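You operate a simulated robot arm through the tools that you are given. There is no shell and no other tool. Be economical: measure what you need, move in short steps, check, and stop when the job is done.

Carry out the task below with a simulated two-armed robot. There is one attempt and no reset: what you move stays moved.

Task
Cure the fault the washer shows, let it finish, then shut it down.
Fine: dial at off and wall tap shut once it has ended; leave the rinse and auto dose buttons alone.
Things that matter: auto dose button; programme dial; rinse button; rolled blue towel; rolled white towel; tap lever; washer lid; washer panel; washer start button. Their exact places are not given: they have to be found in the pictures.

Only the result counts: the job must be done as asked and must still hold three seconds after the hand-in. Knocking over, shifting, dropping, spilling or breaking anything else fails it.

Robot
Two 6-joint arms with fingered hands on one trunk, on a base that drives. Base frame: it is fixed to the floor where the robot stands at the start and does not move with it; the origin is under the middle of the robot, x ahead of it, y to its left, z up. Lengths are in mm, angles in degrees, forces in N, time in s.
The left shoulder is at the start at [70, 191, 1194], the right one opposite. With the tool pointing down near the work surface each hand reaches from about 440 to 880 mm from the robot's upright axis, wherever it stands, measured 20 degrees to its own side. Places, roughly: auto dose button [900, -400, 900]; programme dial [1000, -500, 900]; rinse button [1000, -400, 900]; tap lever [1000, -200, 1300]; washer lid [700, -700, 900]; washer panel [1000, -600, 900]; washer start button [1000, -700, 900]. Payload 4.7 kg a hand.
The tool frame of a hand sits at the grasp point between the pads (the TCP): z along the fingers, y along the line on which they close. The tips reach 36 mm beyond it. Largest opening 120 mm; the body of the gripper starts 42 mm behind the TCP. The gripper is a hand of 5 fingers: y runs from the thumb to the fingers, the wrist lies at [-18, -113, -198] in the tool frame, and closing takes about 1.5 s.
Orientation is that of the tool frame in the base frame, as a unit quaternion [x, y, z, w]. With the fingers straight down and the wrist toward the robot, the tool's x, y and z point along [0, 1, 0], [1, 0, 0] and [0, 0, -1] of the base frame.

Tools
- The arms move only by the tool send_rows. It takes "left_increments", "right_increments" or both (then of equal length, played together; a hand with none holds still); each is a list of rows, each a list of 2 entries, a list of its own where there are three numbers: the shift along the base's x, y, z in units of 250 mm (1.0 is 250 mm), then the turn, a rotation vector about the base's x, y, z in units of 180 degrees (1.0 is 180 degrees). In form: [[[tx, ty, tz], [ax, ay, az]], ...]. A call has 1 to 8 rows; each row is the pose to reach, as a shift and turn from the pose commanded when the call began. "left_jaw" and "right_jaw" are, for a hand that has rows, the closure, from 0 (fully open) to 1 (shut), set as the call begins (left out, the last holds). A call with a number of a shift or a turn outside -1 to 1 is refused whole. Rows are played at 5 a second. More than 50 mm and 8.6 degrees between two rows, or a gripper value outside its range, and nothing of the call is played. Where a pose cannot be reached the arm comes as near as it can. A force on the tool above 40 N (or 10 N above the force at the start of the call, whichever is more), or a blocked arm, ends the call early, and 0.2 s more pass. The fingers move at their own pace (about 45 mm/s each) and stop on an object; they squeeze with about 32 N. The grip force told is the motor's: it shows also when the fingers shut on nothing. Time passes only in rows, and 0.2 s behind the last, so rows that repeat a pose let the fingers close. It gives the time, the measured TCP pose, the force on the tool (base axes), the opening and the grip force at its end, in the units of the frame above (readings bear some noise), with the torque about the TCP (base axes, N m) and any sound that the robot's microphone picked up.
- Cameras (640 x 400 px; columns grow to the right, rows downward): "scene" is now at [138.2, -26.9, 1454.4]; the picture's right is [-0.31, -0.95, -0.00], its down [-0.26, 0.08, -0.96] and it looks along [0.91, -0.30, -0.27] (base axes); focal length 240 px, centre (320, 200). "left" rides on the left gripper at [-73, -91, -143] in its tool frame; the picture's right is [-0.80, -0.28, 0.53], its down [0.53, -0.73, 0.42] and it looks along [0.27, 0.62, 0.74] (tool axes); focal length 234 px, centre (320, 200). "right" rides on the right gripper at [73, -91, -144] in its tool frame; the picture's right is [-0.80, 0.28, -0.53], its down [-0.53, -0.73, 0.42] and it looks along [-0.27, 0.62, 0.74] (tool axes); focal length 234 px, centre (320, 200).
- capture(camera): a new picture of that camera. It takes no simulated time.
- raise_lower(by): slides the trunk up (or, below 0, down) by that many mm; the arms and the scene camera ride with it, the base frame stays. It gives what a move gives, with no picture.
- drive_base(legs): drives the robot by 1 to 6 legs, each [ahead, left, turn to the left] in mm, mm and degrees, along the robot's own axes; the way and the turn of a leg run together, so that a leg with both is an arc; at most 1500 mm and 180 degrees a leg. The arms and the cameras ride along, it lands a little off, and it stops where it bumps. It gives what a move gives.
- preshape(shape, hand): the hand has 5 fingers and takes this shape, open, in about a second: jaw (thumb against the fingers, like two jaws); tri (thumb and two fingers); tip (a fingertip pinch); poke (one finger out to press); point (the index stretched); flat (the hand flat); cup (the hand cupped); fist (a fist). The gripper value then closes the fingers along that shape, each until it touches; the sizes above hold for jaw. It gives what a move gives, with no picture.
- head_to(pan, tilt): turns the head with the scene camera to pan (to the left, within 86 degrees either way) and tilt (down, from -29 to 69), counted from straight ahead of the robot. It gives what a move gives.
- point_at(camera, pixels): for up to 12 pixels [column, row] of the newest picture of that camera ("zoom" is the newest enlarged one), the place [x, y, z] in the base frame of the surface seen there, good to about 2 mm. It takes no simulated time.
- inspect(camera, box): a new picture of the part [left, top, right, bottom] of that camera's present view, enlarged. It takes no simulated time.
- finish_job(): hands the job in; it is judged then, once.

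Keep the steps short. Do not move on a guess: measure, check each grasp and each placing, and mend mistakes. In all there are 80 turns and 78 pictures (those below and enlarged ones count). Leave the grippers open and the arms clear of the work at the hand-in unless told otherwise, and finish with a single line.

The tools are called after "Request:" as a command line: name --argument value ..., lists and objects as JSON in quotes. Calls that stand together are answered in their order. send_rows: Moves the arms, as the interface text tells. Its arguments: {"type":"object","properties":{"left_increments":{"type":"array","items":{"type":"array"}},"left_jaw":{"type":"number"},"right_increments":{"type":"array","items":{"type":"array"}},"right_jaw":{"type":"number"}},"required":[]} The other tools are called the same way: raise_lower (by) slides the trunk up or down; preshape (shape, hand) gives the hand a shape; drive_base (legs) drives the base; head_to (pan, tilt) turns the head that bears the scene camera; capture (camera) takes a picture; point_at (camera, pixels) gives the place of the surface under pixels of a picture; inspect (camera, box) takes an enlarged picture of a part of a camera's view; finish_job () hands the job in.

At the start:

```text
clock: 0.0
left_position: [709.2, -34.9, 1488.9]
left_orientation: [0.707, 0.707, 0.0, -0.001]
left_wrist_force: [0.4, -0.4, 0.2]
left_torque: [0.01, -0.02, -0.01]
left_finger_gap: 120.0
left_grasp_force: 0.1
left_shape: jaw
right_position: [523.1, -491.4, 1000.3]
right_orientation: [0.707, 0.707, 0.0, 0.001]
right_wrist_force: [0.6, 1.2, 0.1]
right_torque: [-0.02, 0.04, 0.01]
right_finger_gap: 119.7
right_grasp_force: 0.0
right_shape: jaw
trunk travel left (down, up): [-671.0, 269.0]
robot x, y, heading: [1.9, 0.8, 0.0]
head pan, tilt: [-18.0, 15.9]
```

scene: 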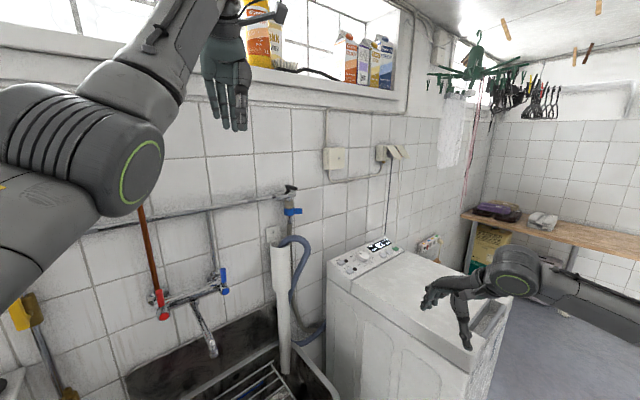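
right: 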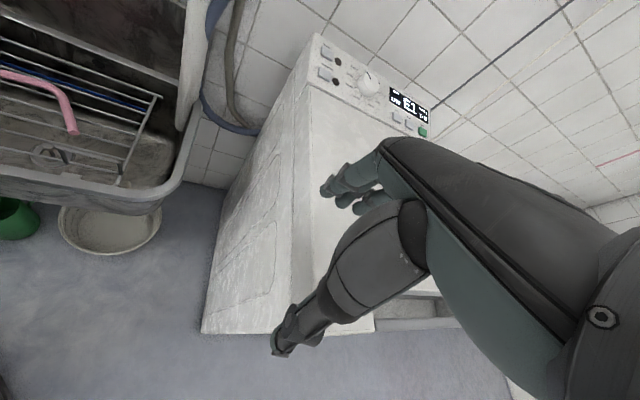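
left: 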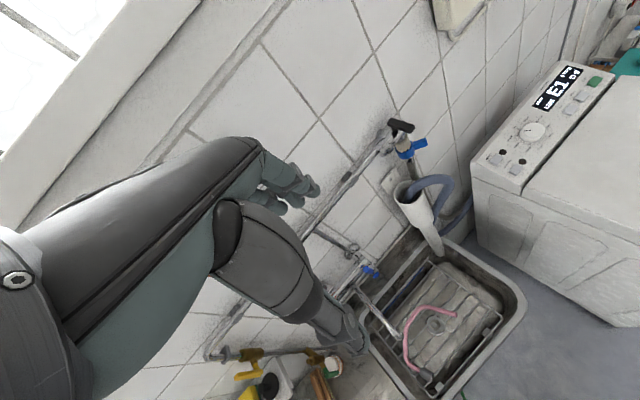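

The panel reads E1. I'll zoom in on the panel and on the tap.

Request:
inspect --camera "right" --box '[300, 30, 460, 130]'

Request:
inspect --camera "scene" --box '[240, 170, 400, 270]'

Request:
inspect --camera "left" --box '[360, 60, 620, 220]'

```text
4.00 times, centred on (380, 80) of right
```

zoom: 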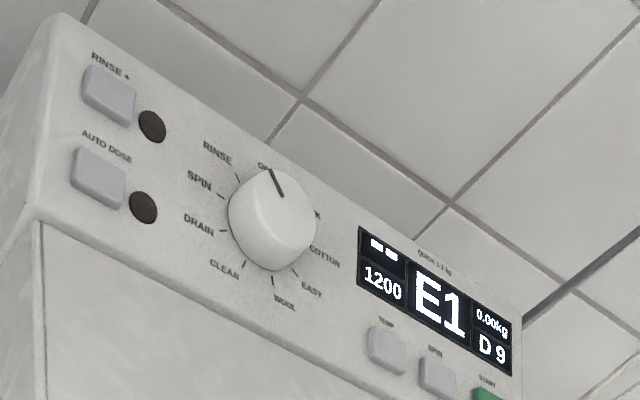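

```text
4.00 times, centred on (320, 220) of scene
```

zoom: 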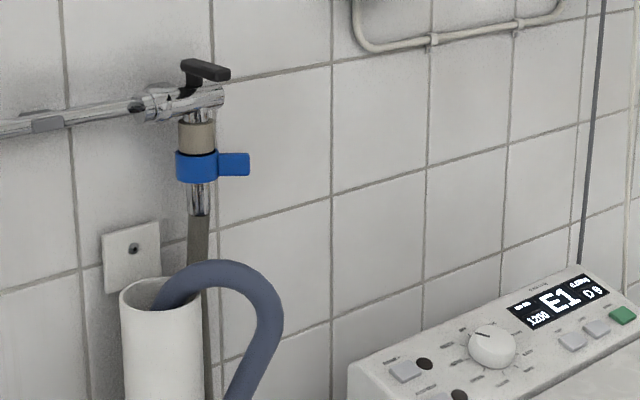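

```text
2.46 times, centred on (490, 140) of left
```

zoom: 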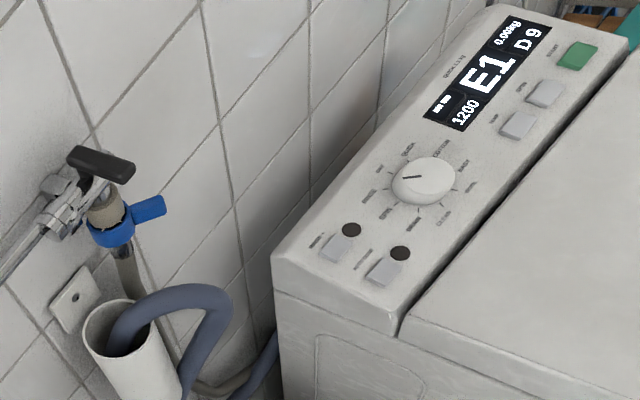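

I'll measure the tap, the panel parts and the items on the shelf, and zoom in on the shelf.

Request:
point_at --camera "zoom" --pixels '[[75, 155], [125, 172], [160, 207], [115, 235], [410, 178], [342, 250], [385, 272], [577, 55], [545, 92], [517, 125], [480, 80], [450, 330]]'

Request:
inspect --camera "scene" --box '[400, 180, 600, 305]'

Request:
inspect --camera "left" --box '[520, 50, 600, 100]'

Request:
inspect --camera "right" --box '[340, 60, 436, 140]'

```text
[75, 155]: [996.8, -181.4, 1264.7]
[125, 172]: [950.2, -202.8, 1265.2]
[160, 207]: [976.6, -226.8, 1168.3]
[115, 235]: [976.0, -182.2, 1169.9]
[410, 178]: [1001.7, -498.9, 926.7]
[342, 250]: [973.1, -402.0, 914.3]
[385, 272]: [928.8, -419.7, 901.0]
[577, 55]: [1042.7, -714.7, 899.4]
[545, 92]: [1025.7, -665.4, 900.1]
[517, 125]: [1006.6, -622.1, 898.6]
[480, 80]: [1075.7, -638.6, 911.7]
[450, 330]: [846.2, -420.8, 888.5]
```

```text
3.20 times, centred on (500, 242) of scene
```

zoom: 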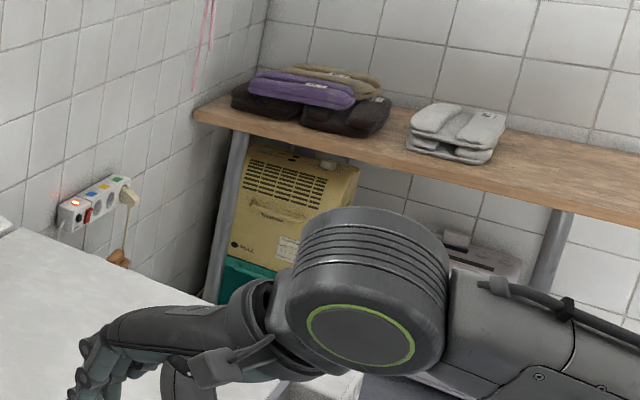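

```text
8.00 times, centred on (560, 75) of left
```

zoom: 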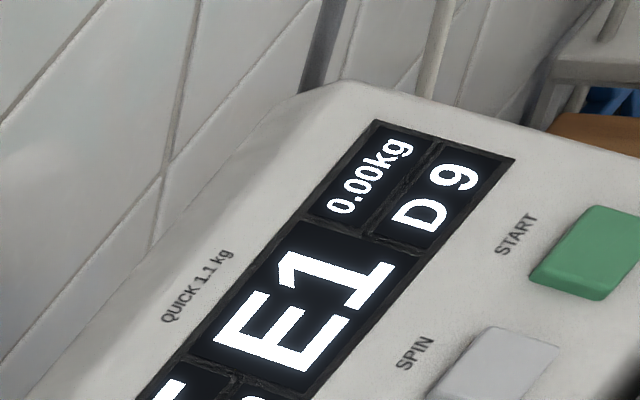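

```text
5.00 times, centred on (388, 100) of right
```

zoom: 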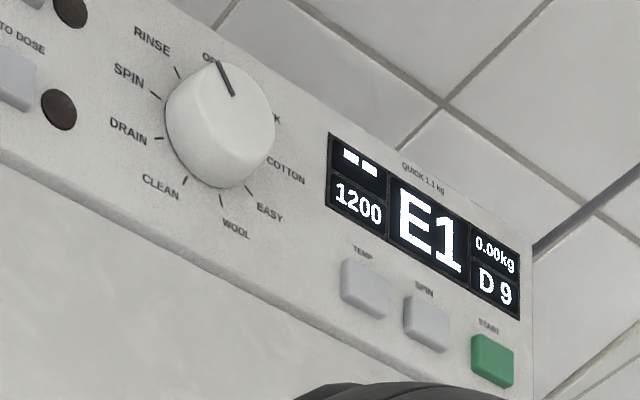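

Zooming in on the tap.

Request:
inspect --camera "left" --box '[370, 100, 450, 150]'

Request:
inspect --camera "scene" --box '[264, 170, 328, 210]'

Request:
inspect --camera "left" --box '[500, 100, 564, 140]'

```text
8.00 times, centred on (410, 125) of left
```

zoom: 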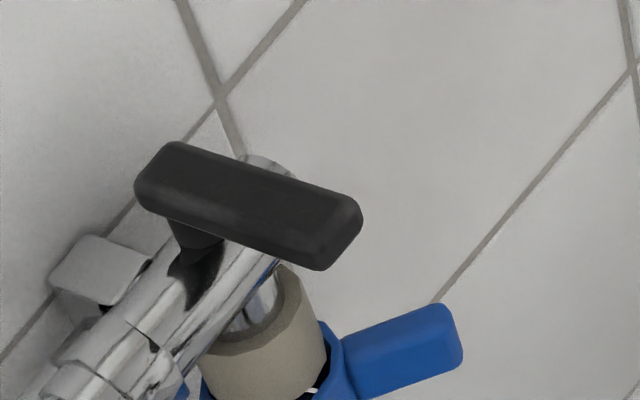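

```text
10.00 times, centred on (296, 190) of scene
```

zoom: 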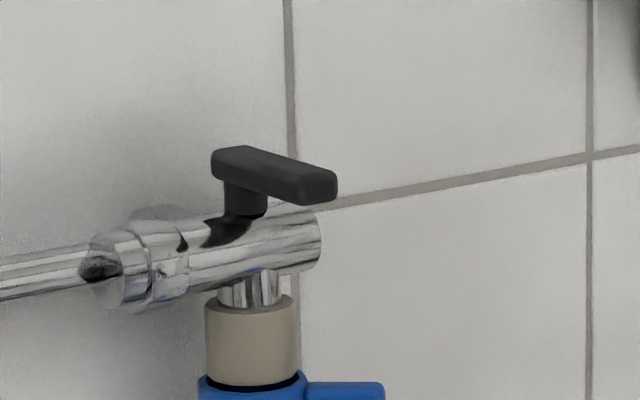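

```text
10.00 times, centred on (532, 120) of left
```

zoom: 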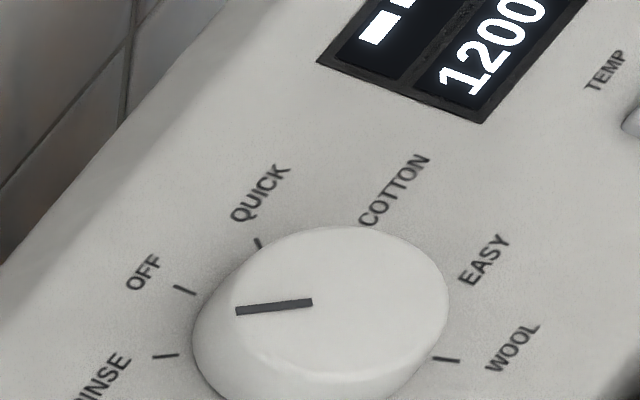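

Measuring the dial pointer, the ticks and the lever in 3D.

Request:
point_at --camera "zoom" --pixels '[[238, 311], [310, 302], [185, 290], [165, 356], [258, 243], [446, 359], [265, 275], [430, 320], [300, 345], [380, 235]]'

Request:
inspect --camera "left" --box '[380, 105, 440, 165]'

```text
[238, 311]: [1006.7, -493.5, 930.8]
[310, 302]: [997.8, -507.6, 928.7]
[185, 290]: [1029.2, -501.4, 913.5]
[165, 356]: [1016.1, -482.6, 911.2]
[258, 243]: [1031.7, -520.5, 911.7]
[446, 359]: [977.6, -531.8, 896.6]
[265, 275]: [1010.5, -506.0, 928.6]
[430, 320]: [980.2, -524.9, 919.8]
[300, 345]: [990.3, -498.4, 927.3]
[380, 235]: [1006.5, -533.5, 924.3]
```

```text
6.67 times, centred on (410, 135) of left
```

zoom: 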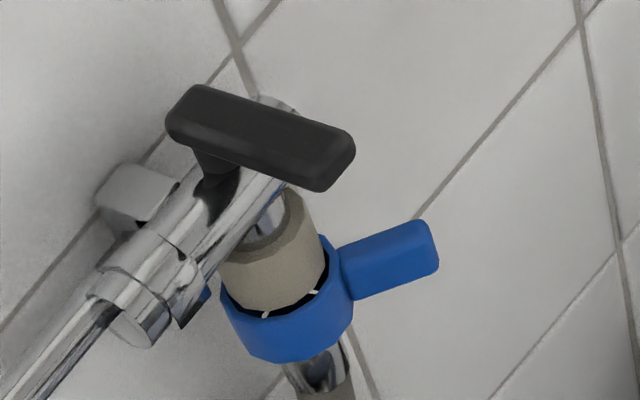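

The dial pointer is at RINSE: it sits at about 58°, and the RINSE tick is at about 60°. The tap lever stands across the pipe, so it looks shut. I'll measure the lever precisely.

Request:
point_at --camera "zoom" --pixels '[[185, 95], [200, 92], [190, 125], [260, 125], [345, 140], [320, 175], [335, 160], [212, 165], [110, 280], [265, 110], [230, 220], [60, 340]]'

Request:
inspect --camera "scene" --box '[320, 220, 560, 370]'

```text
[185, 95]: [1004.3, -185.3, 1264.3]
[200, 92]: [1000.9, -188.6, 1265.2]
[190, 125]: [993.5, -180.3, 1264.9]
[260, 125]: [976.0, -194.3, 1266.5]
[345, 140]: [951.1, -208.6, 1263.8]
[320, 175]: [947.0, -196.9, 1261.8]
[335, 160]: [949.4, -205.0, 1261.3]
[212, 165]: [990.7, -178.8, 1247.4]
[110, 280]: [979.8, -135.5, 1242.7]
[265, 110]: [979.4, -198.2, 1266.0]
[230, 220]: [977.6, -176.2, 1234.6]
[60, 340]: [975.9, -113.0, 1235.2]
```

```text
2.67 times, centred on (440, 295) of scene
```

zoom: 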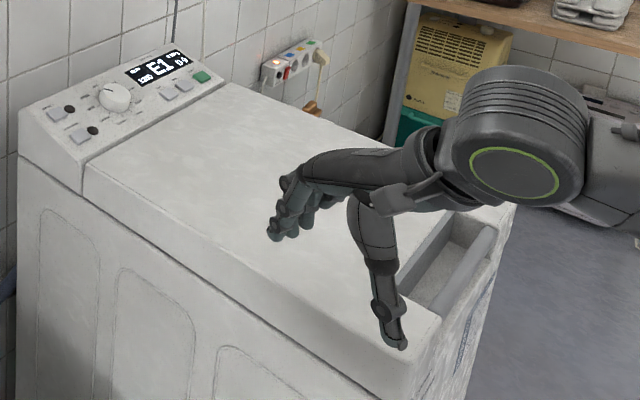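

The lid is closed. Next I'll look down at the floor in front of the sink and washer to plan where to drive.

Request:
head_to --pan -15 --tilt 55

Request:
capture --camera "scene"

```text
clock: 1.1
left_position: [707.1, -34.8, 1489.0]
left_orientation: [0.707, 0.707, 0.0, -0.001]
left_wrist_force: [-0.3, 0.1, -0.1]
left_torque: [0.02, 0.0, -0.02]
left_finger_gap: 119.8
left_grasp_force: 0.1
left_shape: jaw
right_position: [523.6, -491.3, 999.1]
right_orientation: [0.707, 0.707, 0.0, 0.0]
right_wrist_force: [-0.2, -0.7, -0.2]
right_torque: [-0.01, 0.05, 0.02]
right_finger_gap: 119.7
right_grasp_force: 0.0
right_shape: jaw
trunk travel left (down, up): [-671.0, 269.0]
robot x, y, heading: [0.0, 1.4, -0.1]
head pan, tilt: [-15.0, 55.0]
```

```text
63 pictures are left
```

scene: 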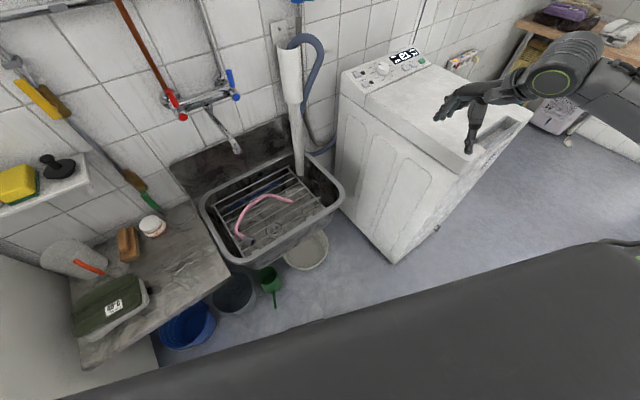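

Request:
point_at --camera "scene" --pixels '[[393, 262], [340, 180], [470, 150], [532, 112], [245, 262], [343, 195], [322, 262], [275, 305], [200, 345], [80, 365], [435, 230], [310, 100]]'

```text
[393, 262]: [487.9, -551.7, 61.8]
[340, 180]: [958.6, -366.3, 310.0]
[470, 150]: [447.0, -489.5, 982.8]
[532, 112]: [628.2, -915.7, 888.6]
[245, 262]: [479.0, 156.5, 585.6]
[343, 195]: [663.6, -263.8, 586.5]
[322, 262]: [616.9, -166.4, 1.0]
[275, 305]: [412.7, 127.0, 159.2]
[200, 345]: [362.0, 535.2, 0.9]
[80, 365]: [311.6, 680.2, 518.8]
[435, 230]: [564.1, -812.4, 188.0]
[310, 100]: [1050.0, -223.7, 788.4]
```

The room is turned about 20° from the base frame, so the lever stands square to its pipe, which means shut. Before driving I'll pull both hands back and raise the right one.

Request:
send_rows --left_increments '[[[-0.2, 0, -0.1], [0, 0, 0]], [[-0.4, 0, -0.2], [0, 0, 0]], [[-0.6, 0.0, -0.2], [0, 0, 0]], [[-0.75, 0, -0.2], [0, 0, 0]], [[-0.75, 0, -0.2], [0, 0, 0]]]' --right_increments '[[[0, 0, 0.2], [0, 0, 0]], [[0, 0, 0.4], [0, 0, 0]], [[-0.1, 0, 0.58], [0, 0, 0]], [[-0.2, 0, 0.7], [0, 0, 0]], [[-0.3, 0, 0.8], [0, 0, 0]]]'

```text
refused: row 1 steps farther than a row can; nothing moved
```

Request:
send_rows --left_increments '[[[-0.19, 0, 0], [0, 0, 0]], [[-0.38, 0, 0], [0, 0, 0]], [[-0.57, 0, 0], [0, 0, 0]], [[-0.75, 0, 0], [0, 0, 0]], [[-0.75, 0, 0], [0, 0, 0]]]' --right_increments '[[[0, 0, 0.19], [0, 0, 0]], [[0, 0, 0.38], [0, 0, 0]], [[-0.05, 0, 0.55], [0, 0, 0]], [[-0.15, 0, 0.7], [0, 0, 0]], [[-0.25, 0, 0.8], [0, 0, 0]]]'

Request:
drive_base --legs '[[0, -280, 0], [230, 0, -13]]'

Request:
head_to --pan 15 --tilt 15

Request:
capture --camera "scene"

```text
clock: 2.3
left_position: [625.4, -83.0, 1561.8]
left_orientation: [0.706, 0.708, 0.0, 0.0]
left_wrist_force: [-0.1, -0.8, 0.1]
left_torque: [-0.01, 0.03, 0.01]
left_finger_gap: 120.1
left_grasp_force: 0.0
left_shape: jaw
left hand out of reach, approached as far as the arm can: row 1, 2, 3, 4, 5
right_position: [497.4, -479.1, 1170.3]
right_orientation: [0.707, 0.707, 0.0, -0.001]
right_wrist_force: [0.5, -0.4, 0.7]
right_torque: [0.06, 0.02, -0.01]
right_finger_gap: 119.7
right_grasp_force: 0.1
right_shape: jaw
right hand out of reach, approached as far as the arm can: row 4, 5
trunk travel left (down, up): [-671.0, 269.0]
robot x, y, heading: [-0.0, -1.1, 0.1]
head pan, tilt: [-15.0, 55.0]
```

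```text
clock: 5.6
left_position: [816.8, -527.5, 1562.7]
left_orientation: [0.783, 0.622, 0.0, -0.001]
left_wrist_force: [-1.3, 0.9, 0.1]
left_torque: [0.02, 0.0, 0.0]
left_finger_gap: 119.8
left_grasp_force: 0.1
left_shape: jaw
right_position: [602.7, -885.7, 1170.6]
right_orientation: [0.783, 0.622, 0.002, 0.001]
right_wrist_force: [-1.2, -0.3, -0.2]
right_torque: [0.04, -0.03, 0.01]
right_finger_gap: 119.8
right_grasp_force: 0.0
right_shape: jaw
trunk travel left (down, up): [-671.0, 269.0]
robot x, y, heading: [229.8, -304.7, -13.0]
head pan, tilt: [-15.0, 55.0]
```

```text
clock: 6.6
left_position: [819.1, -527.4, 1563.1]
left_orientation: [0.783, 0.622, 0.0, 0.0]
left_wrist_force: [-0.5, 0.6, -0.2]
left_torque: [0.02, 0.01, 0.01]
left_finger_gap: 119.6
left_grasp_force: 0.0
left_shape: jaw
right_position: [602.4, -885.3, 1170.0]
right_orientation: [0.783, 0.622, 0.0, 0.0]
right_wrist_force: [-0.3, 0.5, -0.1]
right_torque: [0.0, -0.01, -0.01]
right_finger_gap: 120.2
right_grasp_force: 0.0
right_shape: jaw
trunk travel left (down, up): [-671.0, 269.0]
robot x, y, heading: [231.2, -306.4, -13.4]
head pan, tilt: [15.0, 15.0]
```

```text
62 pictures are left
```

scene: 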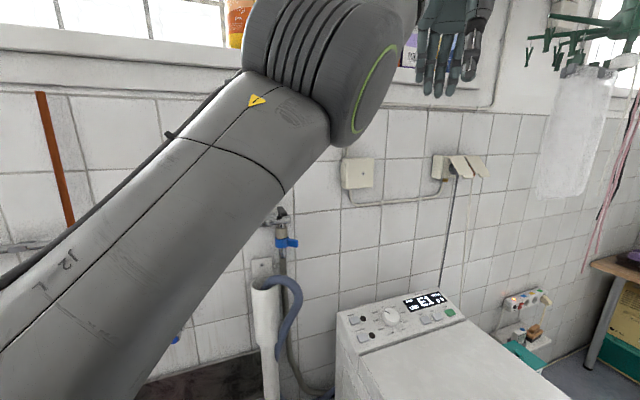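

I'll measure the wall and the sill above the tap to know the clearance.

Request:
point_at --camera "scene" --pixels '[[400, 92], [400, 103], [400, 80], [480, 100], [310, 180], [330, 200], [150, 50], [150, 72], [150, 88], [281, 210], [360, 175], [443, 165]]'

Request:
capture --camera "left"

```text
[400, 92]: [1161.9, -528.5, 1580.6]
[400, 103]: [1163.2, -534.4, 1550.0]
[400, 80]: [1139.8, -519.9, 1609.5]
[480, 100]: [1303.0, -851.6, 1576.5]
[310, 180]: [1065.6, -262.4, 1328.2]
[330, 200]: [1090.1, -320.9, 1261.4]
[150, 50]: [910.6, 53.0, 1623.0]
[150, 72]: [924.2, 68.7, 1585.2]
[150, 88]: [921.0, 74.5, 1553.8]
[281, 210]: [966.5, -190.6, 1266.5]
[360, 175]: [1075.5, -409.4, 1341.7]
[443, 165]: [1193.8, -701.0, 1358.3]
```

```text
61 pictures are left
```

left: 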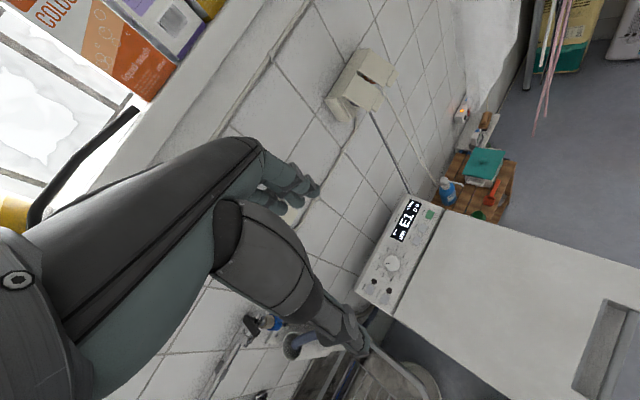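

I'll lower the left hand away from the wall and turn it so that its closing line lies across the lever.

Request:
send_rows --left_increments '[[[0.024, 0.138, -0.133], [0, 0, -0.045]], [[0.048, 0.276, -0.266], [0, 0, -0.09]], [[0.072, 0.414, -0.399], [0, 0, -0.135]], [[0.096, 0.553, -0.532], [0, 0, -0.181]], [[0.12, 0.691, -0.666], [0, 0, -0.226]], [[0.144, 0.83, -0.799], [0, 0, -0.271]], [[0.168, 0.968, -0.932], [0, 0, -0.3167]], [[0.168, 0.968, -0.932], [0, 0, -0.3167]]]' --left_jaw 0.6

Request:
capture --camera "left"

Request:
capture --camera "scene"

```text
clock: 8.4
left_position: [878.1, -260.7, 1297.6]
left_orientation: [0.984, 0.167, 0.004, 0.055]
left_wrist_force: [-0.9, -1.5, -0.2]
left_torque: [0.11, -0.02, -0.01]
left_finger_gap: 47.8
left_grasp_force: 0.2
left_shape: jaw
left hand out of reach, approached as far as the arm can: row 1, 2, 3, 4, 5, 6, 7, 8
right_position: [600.6, -891.1, 1168.3]
right_orientation: [0.783, 0.622, 0.002, -0.001]
right_wrist_force: [-0.4, -1.7, -0.5]
right_torque: [0.11, -0.02, 0.0]
right_finger_gap: 119.7
right_grasp_force: 0.0
right_shape: jaw
trunk travel left (down, up): [-671.0, 269.0]
robot x, y, heading: [226.0, -304.4, -13.1]
head pan, tilt: [15.0, 15.0]
```

```text
60 pictures are left
```

left: 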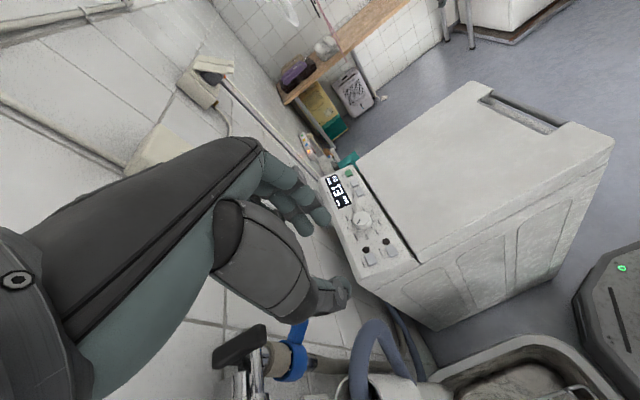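

```text
59 pictures are left
```

scene: 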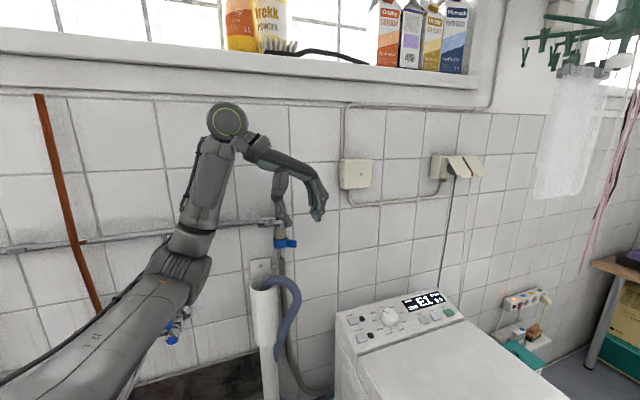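

The readings suggest the commanded pose may lag the measured one because some rows were out of reach. A small test move will show.

Request:
send_rows --left_increments '[[[0.1, 0, 0.08], [0, 0, 0]], [[0.2, 0, 0.16], [0, 0, 0]], [[0.2, 0, 0.16], [0, 0, 0]]]'

```text
clock: 9.2
left_position: [929.6, -255.1, 1335.9]
left_orientation: [0.984, 0.168, 0.003, 0.061]
left_wrist_force: [0.2, -0.8, 0.5]
left_torque: [0.0, 0.0, -0.01]
left_finger_gap: 48.0
left_grasp_force: 0.0
left_shape: jaw
right_position: [604.2, -885.8, 1170.7]
right_orientation: [0.784, 0.621, 0.0, 0.0]
right_wrist_force: [0.6, 0.7, -0.2]
right_torque: [-0.02, 0.03, 0.0]
right_finger_gap: 119.7
right_grasp_force: 0.1
right_shape: jaw
trunk travel left (down, up): [-671.0, 269.0]
robot x, y, heading: [230.3, -303.7, -13.1]
head pan, tilt: [15.0, 15.0]
```

Shifts count from the reached pose, so that is settled. I'll move above the outer end of the lever, at about [954, -200, 1325], and correct the tilt.

Request:
send_rows --left_increments '[[[0.048, 0.11, -0.02], [0.019, 0, 0]], [[0.096, 0.22, -0.044], [0.038, 0, 0]], [[0.096, 0.22, -0.044], [0.038, 0, 0]]]'

Request:
capture --camera "left"

Request:
inspect --camera "scene" --box '[200, 90, 360, 260]'

```text
clock: 10.0
left_position: [971.8, -200.3, 1299.4]
left_orientation: [0.985, 0.17, 0.02, 0.028]
left_wrist_force: [0.7, -0.4, -0.9]
left_torque: [0.01, -0.01, -0.01]
left_finger_gap: 48.1
left_grasp_force: 0.0
left_shape: jaw
left hand out of reach, approached as far as the arm can: row 1, 2, 3
right_position: [602.3, -885.5, 1169.1]
right_orientation: [0.783, 0.622, 0.001, 0.0]
right_wrist_force: [0.6, 0.0, -0.1]
right_torque: [0.02, -0.01, -0.04]
right_finger_gap: 119.6
right_grasp_force: 0.2
right_shape: jaw
trunk travel left (down, up): [-671.0, 269.0]
robot x, y, heading: [230.3, -304.9, -13.3]
head pan, tilt: [15.0, 15.0]
```

```text
58 pictures are left
```

left: 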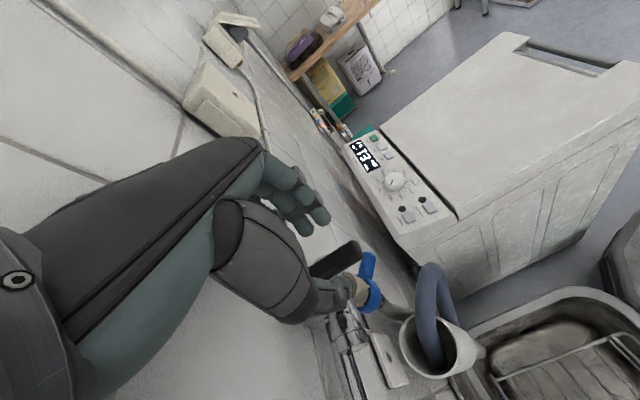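

```text
2.35 times, centred on (280, 175) of scene
```

zoom: 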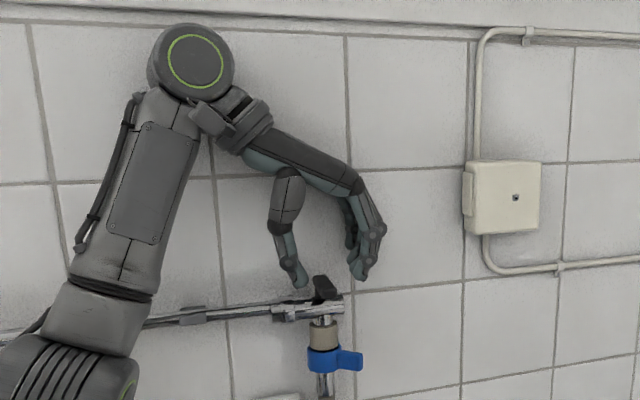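

The fingers straddle the lever, with the thumb on the left. I'll ease 17 mm outward along the lever and 13 mm down.

Request:
send_rows --left_increments '[[[-0.03, -0.006, -0.025], [0, 0, 0]], [[-0.064, -0.01, -0.052], [0, 0, 0]], [[-0.064, -0.01, -0.052], [0, 0, 0]]]'

Request:
inspect --camera "scene" --box '[240, 130, 330, 230]'

Request:
inspect --camera "left" --box '[240, 140, 420, 320]'

```text
clock: 10.8
left_position: [955.8, -200.9, 1284.2]
left_orientation: [0.985, 0.171, 0.02, 0.03]
left_wrist_force: [0.1, 0.3, 0.2]
left_torque: [0.03, -0.02, 0.0]
left_finger_gap: 48.2
left_grasp_force: 0.1
left_shape: jaw
right_position: [602.9, -884.1, 1170.2]
right_orientation: [0.783, 0.622, 0.0, 0.0]
right_wrist_force: [-0.1, -0.2, 0.4]
right_torque: [0.02, 0.01, 0.0]
right_finger_gap: 119.8
right_grasp_force: 0.1
right_shape: jaw
trunk travel left (down, up): [-671.0, 269.0]
robot x, y, heading: [230.4, -307.8, -13.0]
head pan, tilt: [15.0, 15.0]
```

```text
4.00 times, centred on (285, 180) of scene
```

zoom: 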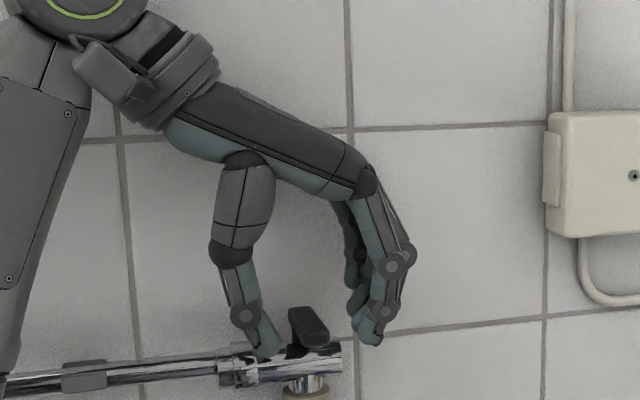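

```text
2.22 times, centred on (330, 230) of left
```

zoom: 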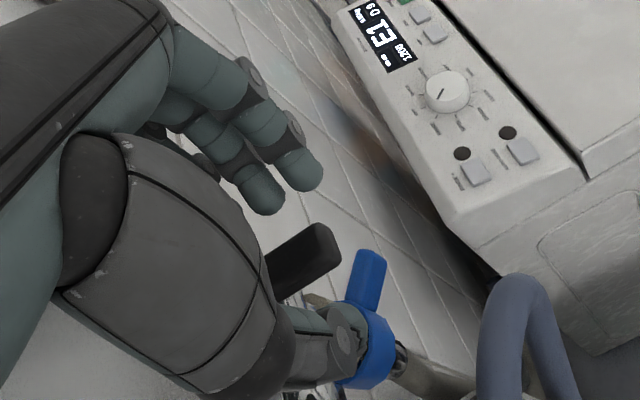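

Both sides are straddled properly. I'll narrow the fork to about 26 mm and swing the lever the first 48° counter-clockwise about its stem.

Request:
send_rows --left_increments '[[[0, 0, 0], [0, 0, 0]], [[0, 0, 0], [0, 0, 0]], [[0.009, -0.018, 0], [0, 0, 0.0444]], [[0.02, -0.036, 0], [0, 0, 0.0889]], [[0.034, -0.051, 0], [0, 0, 0.1333]], [[0.05, -0.064, 0], [0, 0, 0.1778]], [[0.068, -0.075, 0], [0, 0, 0.2222]], [[0.086, -0.084, 0], [0, 0, 0.2667]]]' --left_jaw 0.78

Request:
inspect --camera "scene" --box '[240, 130, 330, 230]'

Request:
inspect --camera "left" --box '[240, 140, 420, 320]'

```text
clock: 12.3
left_position: [981.5, -219.5, 1282.2]
left_orientation: [0.907, 0.418, 0.032, 0.035]
left_wrist_force: [-41.6, -15.6, 9.3]
left_torque: [1.02, -2.2, 0.02]
left_finger_gap: 26.8
left_grasp_force: 0.0
left_shape: jaw
left hand out of reach, approached as far as the arm can: row 5, 6, 7
right_position: [593.3, -887.7, 1172.1]
right_orientation: [0.784, 0.621, 0.005, 0.002]
right_wrist_force: [1.0, 0.1, -0.1]
right_torque: [-0.05, 0.06, -0.02]
right_finger_gap: 119.9
right_grasp_force: 0.2
right_shape: jaw
trunk travel left (down, up): [-671.0, 269.0]
robot x, y, heading: [227.2, -305.5, -13.1]
head pan, tilt: [15.0, 15.0]
stopped in row 7 (left hand): the force on the tool passed its limit at 68 N (the readings are from after the stop); the commanded pose is now the measured one
```

```text
4.00 times, centred on (285, 180) of scene
```

zoom: 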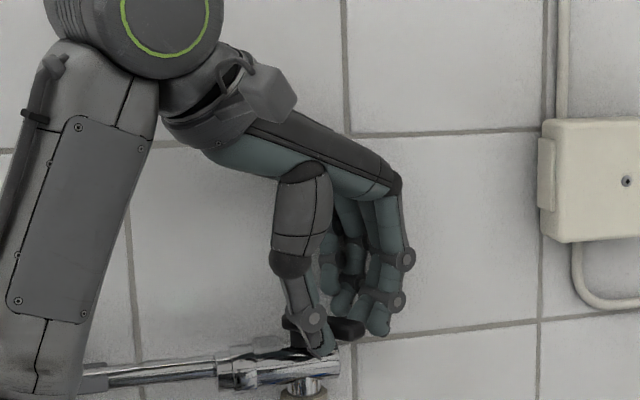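

```text
2.22 times, centred on (330, 230) of left
```

zoom: 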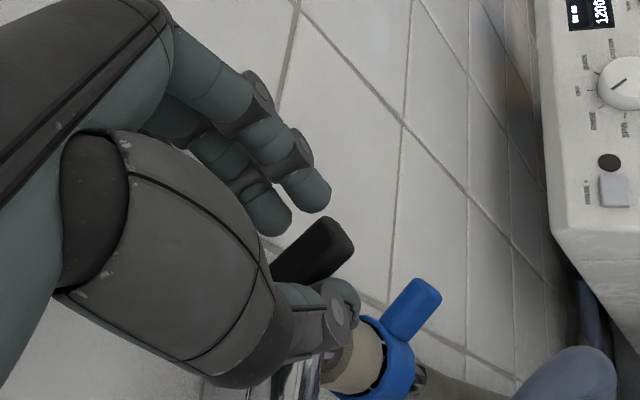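

The push force points straight away from the wall, so the knuckles are touching the tiles; the lever is about halfway round. I'll lift clear and tilt the hand back from the wall, with the fingers slanting towards it.

Request:
send_rows --left_increments '[[[-0.05, -0.018, 0.05], [0, 0, 0]], [[-0.06, -0.022, 0.2], [0, 0, 0]], [[-0.06, -0.022, 0.26], [0.016, -0.044, 0]], [[-0.06, -0.022, 0.26], [0.032, -0.088, 0]], [[-0.06, -0.022, 0.26], [0.048, -0.132, 0]], [[-0.06, -0.022, 0.26], [0.064, -0.176, 0]], [[-0.06, -0.022, 0.26], [0.064, -0.176, 0]]]' --left_jaw 0.6

Request:
inspect --camera "scene" --box '[240, 130, 330, 230]'

Request:
inspect --camera "left" --box '[240, 140, 420, 320]'

```text
clock: 12.8
left_position: [980.3, -218.4, 1284.5]
left_orientation: [0.909, 0.414, 0.027, 0.032]
left_wrist_force: [-39.7, -8.5, 4.8]
left_torque: [0.44, -1.75, 0.23]
left_finger_gap: 47.6
left_grasp_force: 0.1
left_shape: jaw
left hand out of reach, approached as far as the arm can: row 1, 2
right_position: [592.6, -886.5, 1172.5]
right_orientation: [0.784, 0.621, 0.002, 0.003]
right_wrist_force: [1.2, -0.3, -0.6]
right_torque: [-0.02, 0.03, -0.01]
right_finger_gap: 119.5
right_grasp_force: 0.1
right_shape: jaw
trunk travel left (down, up): [-671.0, 269.0]
robot x, y, heading: [227.9, -309.0, -13.2]
head pan, tilt: [15.0, 15.0]
stopped in row 2 (left hand): the force on the tool passed its limit at 88 N (the readings are from after the stop); the commanded pose is now the measured one
```

```text
4.00 times, centred on (285, 180) of scene
```

zoom: 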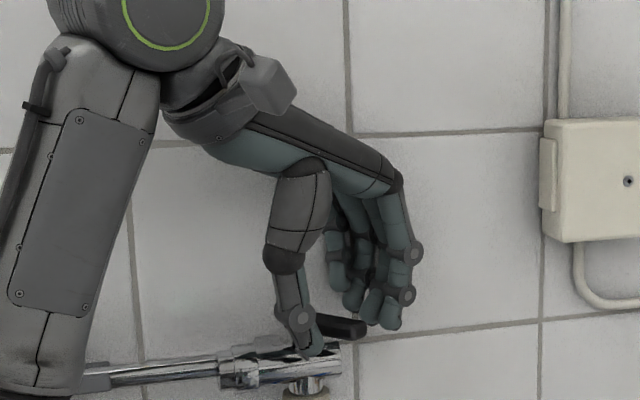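

```text
2.22 times, centred on (330, 230) of left
```

zoom: 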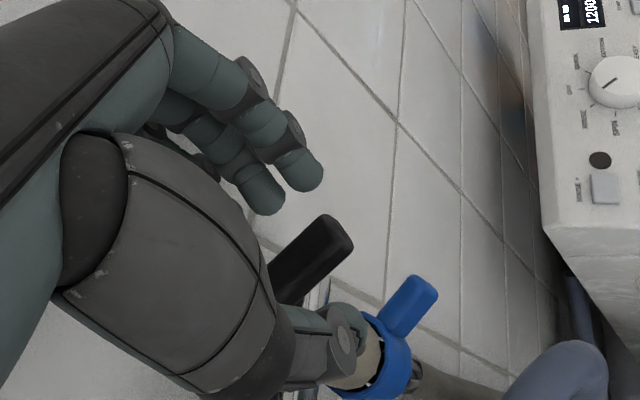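

Still pressed. I'll pull straight back from the wall first.

Request:
send_rows --left_increments '[[[-0.12, -0.03, 0.0], [0, 0, 0]], [[-0.2, -0.06, 0.0], [0, 0, 0]], [[-0.2, -0.06, 0], [0, 0, 0]]]'

Request:
capture --camera "scene"

```text
clock: 13.6
left_position: [967.9, -214.7, 1261.2]
left_orientation: [0.908, 0.416, 0.023, 0.044]
left_wrist_force: [-1.9, -1.1, -1.1]
left_torque: [0.05, -0.07, 0.06]
left_finger_gap: 47.7
left_grasp_force: 0.1
left_shape: jaw
left hand out of reach, approached as far as the arm can: row 1, 2, 3
right_position: [599.2, -887.0, 1170.2]
right_orientation: [0.783, 0.621, 0.0, 0.0]
right_wrist_force: [-0.8, 0.2, 0.6]
right_torque: [0.0, -0.01, -0.01]
right_finger_gap: 119.9
right_grasp_force: 0.0
right_shape: jaw
trunk travel left (down, up): [-671.0, 269.0]
robot x, y, heading: [226.3, -304.1, -13.5]
head pan, tilt: [15.0, 15.0]
```

```text
50 pictures are left
```

scene: 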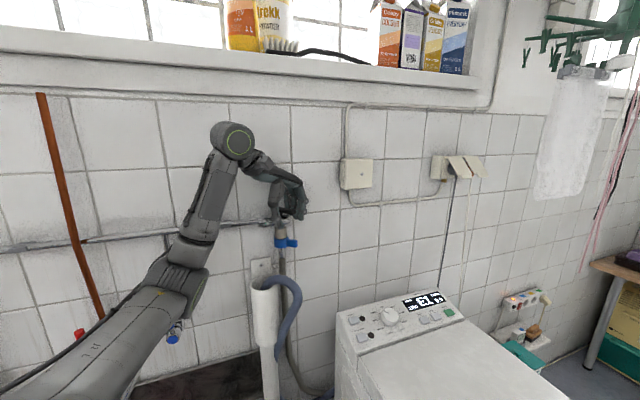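

The hand is free now, and my commands keep stopping at a wrist-bend limit: the forearm rises while the hand hangs down. Raising the trunk should cure that, so I'll raise it 80 mm first, which also lifts the hand off the lever.

Request:
raise_lower --by 80

Request:
send_rows --left_increments '[[[-0.15, -0.05, 0.0], [0, 0, 0]], [[-0.3, -0.1, 0.0], [0, 0, 0]], [[-0.45, -0.15, 0], [0, 0, 0]], [[-0.45, -0.15, 0], [0, 0, 0]]]'

```text
clock: 14.7
left_position: [968.7, -215.8, 1343.2]
left_orientation: [0.909, 0.414, 0.023, 0.045]
left_wrist_force: [-3.3, -0.6, 1.4]
left_torque: [0.04, -0.2, 0.05]
left_finger_gap: 47.8
left_grasp_force: 0.0
left_shape: jaw
right_position: [598.8, -887.0, 1250.2]
right_orientation: [0.784, 0.621, 0.001, 0.0]
right_wrist_force: [-0.2, 0.9, 0.0]
right_torque: [-0.01, 0.01, -0.03]
right_finger_gap: 119.7
right_grasp_force: 0.0
right_shape: jaw
trunk travel left (down, up): [-751.0, 189.0]
robot x, y, heading: [226.8, -305.5, -13.4]
head pan, tilt: [15.0, 15.0]
```

```text
clock: 15.7
left_position: [880.7, -201.9, 1318.8]
left_orientation: [0.912, 0.404, 0.018, 0.068]
left_wrist_force: [0.2, -0.1, 0.1]
left_torque: [-0.01, 0.01, -0.01]
left_finger_gap: 47.8
left_grasp_force: 0.0
left_shape: jaw
left hand out of reach, approached as far as the arm can: row 1, 2, 3, 4
right_position: [600.3, -886.6, 1249.3]
right_orientation: [0.784, 0.621, 0.0, -0.001]
right_wrist_force: [0.1, 0.0, -0.4]
right_torque: [-0.01, -0.02, 0.02]
right_finger_gap: 119.8
right_grasp_force: 0.1
right_shape: jaw
trunk travel left (down, up): [-751.0, 189.0]
robot x, y, heading: [228.9, -302.8, -13.0]
head pan, tilt: [15.0, 15.0]
```

Request:
raise_lower --by 150

Request:
send_rows --left_increments '[[[0, 0, -0.12], [0.016, -0.044, 0]], [[0, 0, -0.24], [0.032, -0.088, 0]], [[0, 0, -0.36], [0.048, -0.132, 0]], [[0, 0, -0.48], [0.064, -0.176, 0]], [[0, 0, -0.48], [0.064, -0.176, 0]]]'

Request:
capture --camera "scene"

Request:
capture --camera "left"

```text
clock: 17.5
left_position: [880.0, -201.5, 1469.4]
left_orientation: [0.912, 0.404, 0.018, 0.069]
left_wrist_force: [0.5, 0.5, 0.1]
left_torque: [0.03, 0.0, 0.0]
left_finger_gap: 47.8
left_grasp_force: 0.0
left_shape: jaw
right_position: [600.5, -886.9, 1400.0]
right_orientation: [0.784, 0.621, 0.0, 0.0]
right_wrist_force: [0.6, 0.7, -0.1]
right_torque: [-0.02, -0.01, -0.02]
right_finger_gap: 120.0
right_grasp_force: 0.0
right_shape: jaw
trunk travel left (down, up): [-901.0, 39.0]
robot x, y, heading: [227.2, -306.9, -13.2]
head pan, tilt: [15.0, 15.0]
```

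```text
clock: 18.7
left_position: [879.9, -200.7, 1350.2]
left_orientation: [0.874, 0.367, 0.308, 0.087]
left_wrist_force: [0.0, 0.1, -0.1]
left_torque: [0.03, -0.01, 0.05]
left_finger_gap: 47.9
left_grasp_force: 0.0
left_shape: jaw
right_position: [601.3, -885.7, 1399.8]
right_orientation: [0.784, 0.621, 0.001, 0.0]
right_wrist_force: [-0.1, 0.8, 0.2]
right_torque: [-0.01, -0.03, 0.03]
right_finger_gap: 119.9
right_grasp_force: 0.0
right_shape: jaw
trunk travel left (down, up): [-901.0, 39.0]
robot x, y, heading: [225.4, -309.4, -13.1]
head pan, tilt: [15.0, 15.0]
```

```text
49 pictures are left
```

scene: 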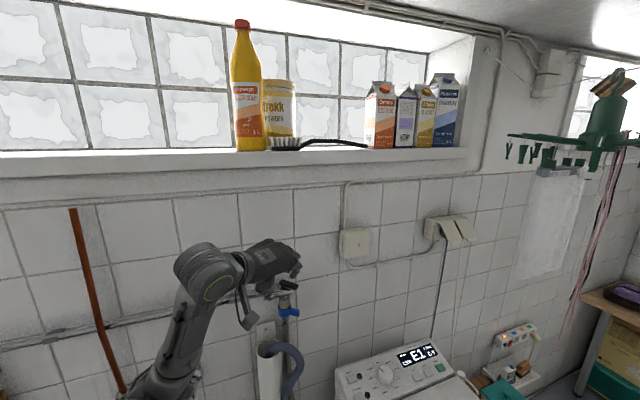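

```text
48 pictures are left
```

left: 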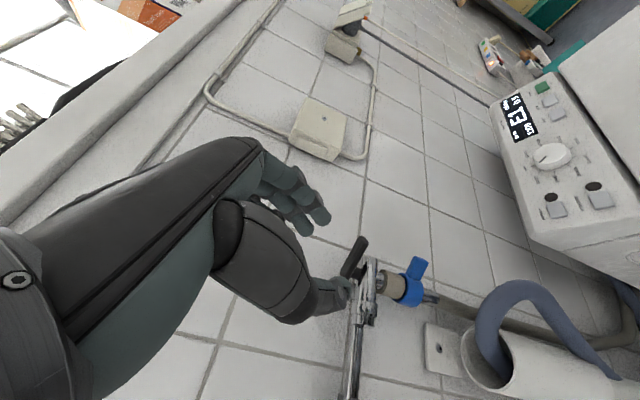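

Everything is in reach now. I'll measure where the lever has got to.

Request:
inspect --camera "left" --box '[310, 210, 450, 330]'

Request:
inspect --camera "scene" --box '[230, 230, 320, 330]'

```text
3.33 times, centred on (380, 270) of left
```

zoom: 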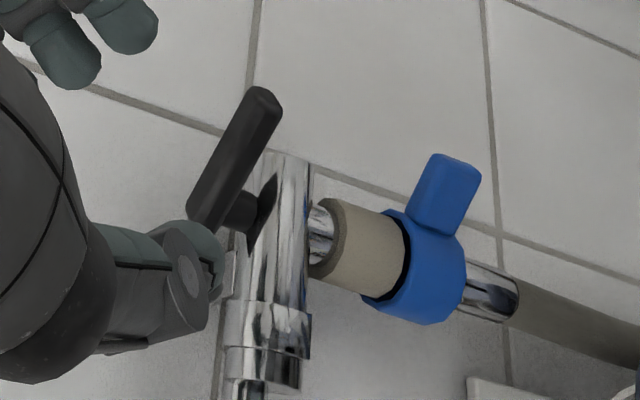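

```text
4.00 times, centred on (275, 280) of scene
```

zoom: 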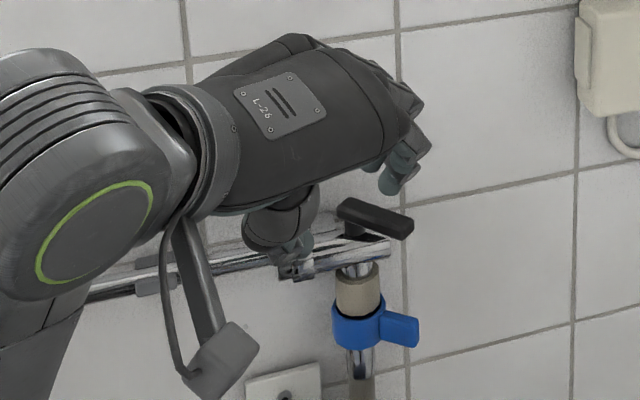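

Request:
point_at --camera "zoom" --pixels '[[350, 207], [400, 228], [375, 217], [405, 222], [340, 210], [395, 235], [385, 250], [390, 255]]'

```text
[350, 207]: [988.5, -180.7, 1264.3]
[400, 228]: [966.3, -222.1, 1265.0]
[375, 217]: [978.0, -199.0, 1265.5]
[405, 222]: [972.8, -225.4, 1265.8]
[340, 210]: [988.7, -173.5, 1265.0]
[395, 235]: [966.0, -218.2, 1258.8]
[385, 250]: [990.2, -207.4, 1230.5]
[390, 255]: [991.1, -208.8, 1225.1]
```

The lever is at 247° and needs to reach 290°, along the pipe. I'll give the left hand the poke shape to push the rest.

Request:
preshape --hand "left" --shape "poke"

Request:
capture --camera "left"

Request:
inspect --camera "scene" --box '[230, 220, 330, 330]'

```text
clock: 19.6
left_position: [880.2, -201.3, 1349.4]
left_orientation: [0.875, 0.366, 0.306, 0.085]
left_wrist_force: [0.2, 0.2, 0.2]
left_torque: [0.01, -0.01, 0.03]
left_finger_gap: 0.1
left_grasp_force: 0.0
left_shape: poke
right_position: [601.6, -886.9, 1399.7]
right_orientation: [0.784, 0.621, -0.001, 0.0]
right_wrist_force: [0.2, 0.6, 0.9]
right_torque: [-0.02, -0.03, -0.01]
right_finger_gap: 119.7
right_grasp_force: 0.0
right_shape: jaw
trunk travel left (down, up): [-901.0, 39.0]
robot x, y, heading: [224.6, -307.8, -13.3]
head pan, tilt: [15.0, 15.0]
```

```text
45 pictures are left
```

left: 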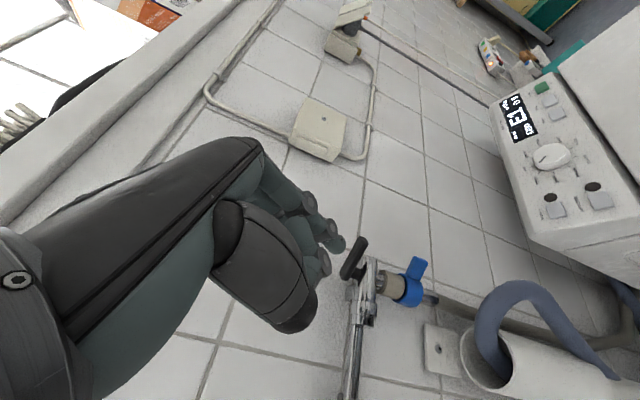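

```text
3.64 times, centred on (280, 275) of scene
```

zoom: 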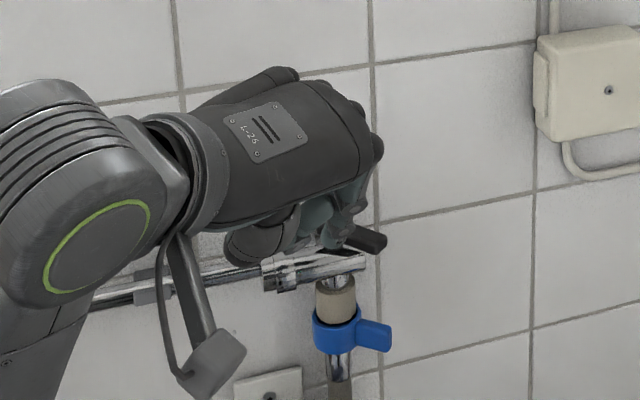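

Request:
inspect --camera "left" --box '[250, 170, 380, 300]'

Request:
point_at --camera "left" --pixels '[[340, 243], [332, 228], [325, 265], [309, 200], [318, 270], [344, 240]]'

```text
3.08 times, centred on (315, 235) of left
```

zoom: 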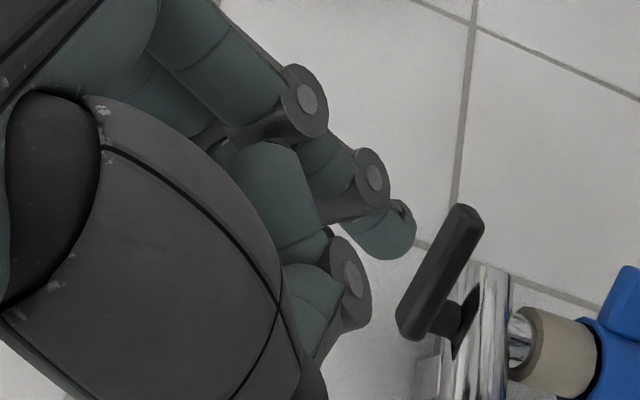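

```text
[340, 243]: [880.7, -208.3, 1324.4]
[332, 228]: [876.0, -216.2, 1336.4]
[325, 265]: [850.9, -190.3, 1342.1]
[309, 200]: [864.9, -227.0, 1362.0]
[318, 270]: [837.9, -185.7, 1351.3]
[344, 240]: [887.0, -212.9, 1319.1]
```

The poke fingertip is at about [889, -208, 1319]. I'll bring it down in front of the lever's outer end and push towards the wall.

Request:
send_rows --left_increments '[[[0.09, 0, -0.1], [0, 0, 0]], [[0.17, 0, -0.2], [0, 0, 0]], [[0.248, 0.004, -0.244], [0, 0, 0]], [[0.28, -0.01, -0.244], [0, 0, 0]], [[0.31, -0.03, -0.244], [0, 0, 0]], [[0.34, -0.045, -0.244], [0, 0, 0]], [[0.365, -0.055, -0.244], [0, 0, 0]]]'

Request:
inspect --camera "left" --box '[250, 170, 410, 300]'

Request:
inspect --camera "scene" --box '[240, 230, 450, 400]'

```text
clock: 21.2
left_position: [969.2, -214.8, 1291.0]
left_orientation: [0.874, 0.365, 0.308, 0.087]
left_wrist_force: [-4.8, 0.8, 5.7]
left_torque: [0.08, -0.04, 0.06]
left_finger_gap: 0.0
left_grasp_force: 0.1
left_shape: poke
right_position: [597.0, -886.7, 1401.0]
right_orientation: [0.784, 0.621, 0.002, 0.0]
right_wrist_force: [0.3, -0.1, 0.1]
right_torque: [0.0, -0.02, -0.03]
right_finger_gap: 119.7
right_grasp_force: 0.0
right_shape: jaw
trunk travel left (down, up): [-901.0, 39.0]
robot x, y, heading: [226.4, -305.7, -13.3]
head pan, tilt: [15.0, 15.0]
```

```text
3.08 times, centred on (330, 235) of left
```

zoom: 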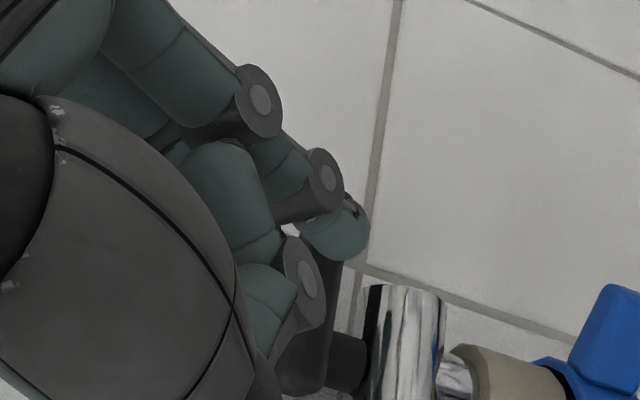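

```text
2.35 times, centred on (345, 315) of scene
```

zoom: 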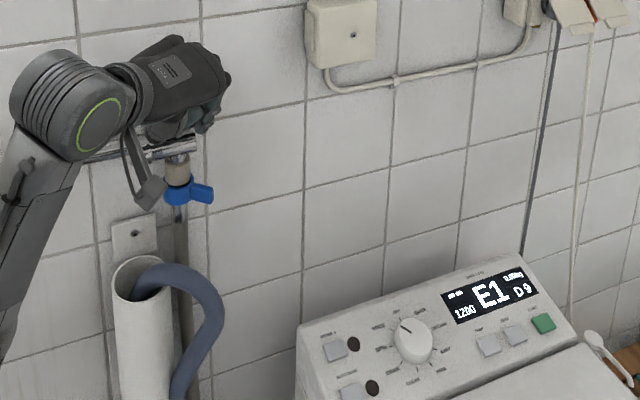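

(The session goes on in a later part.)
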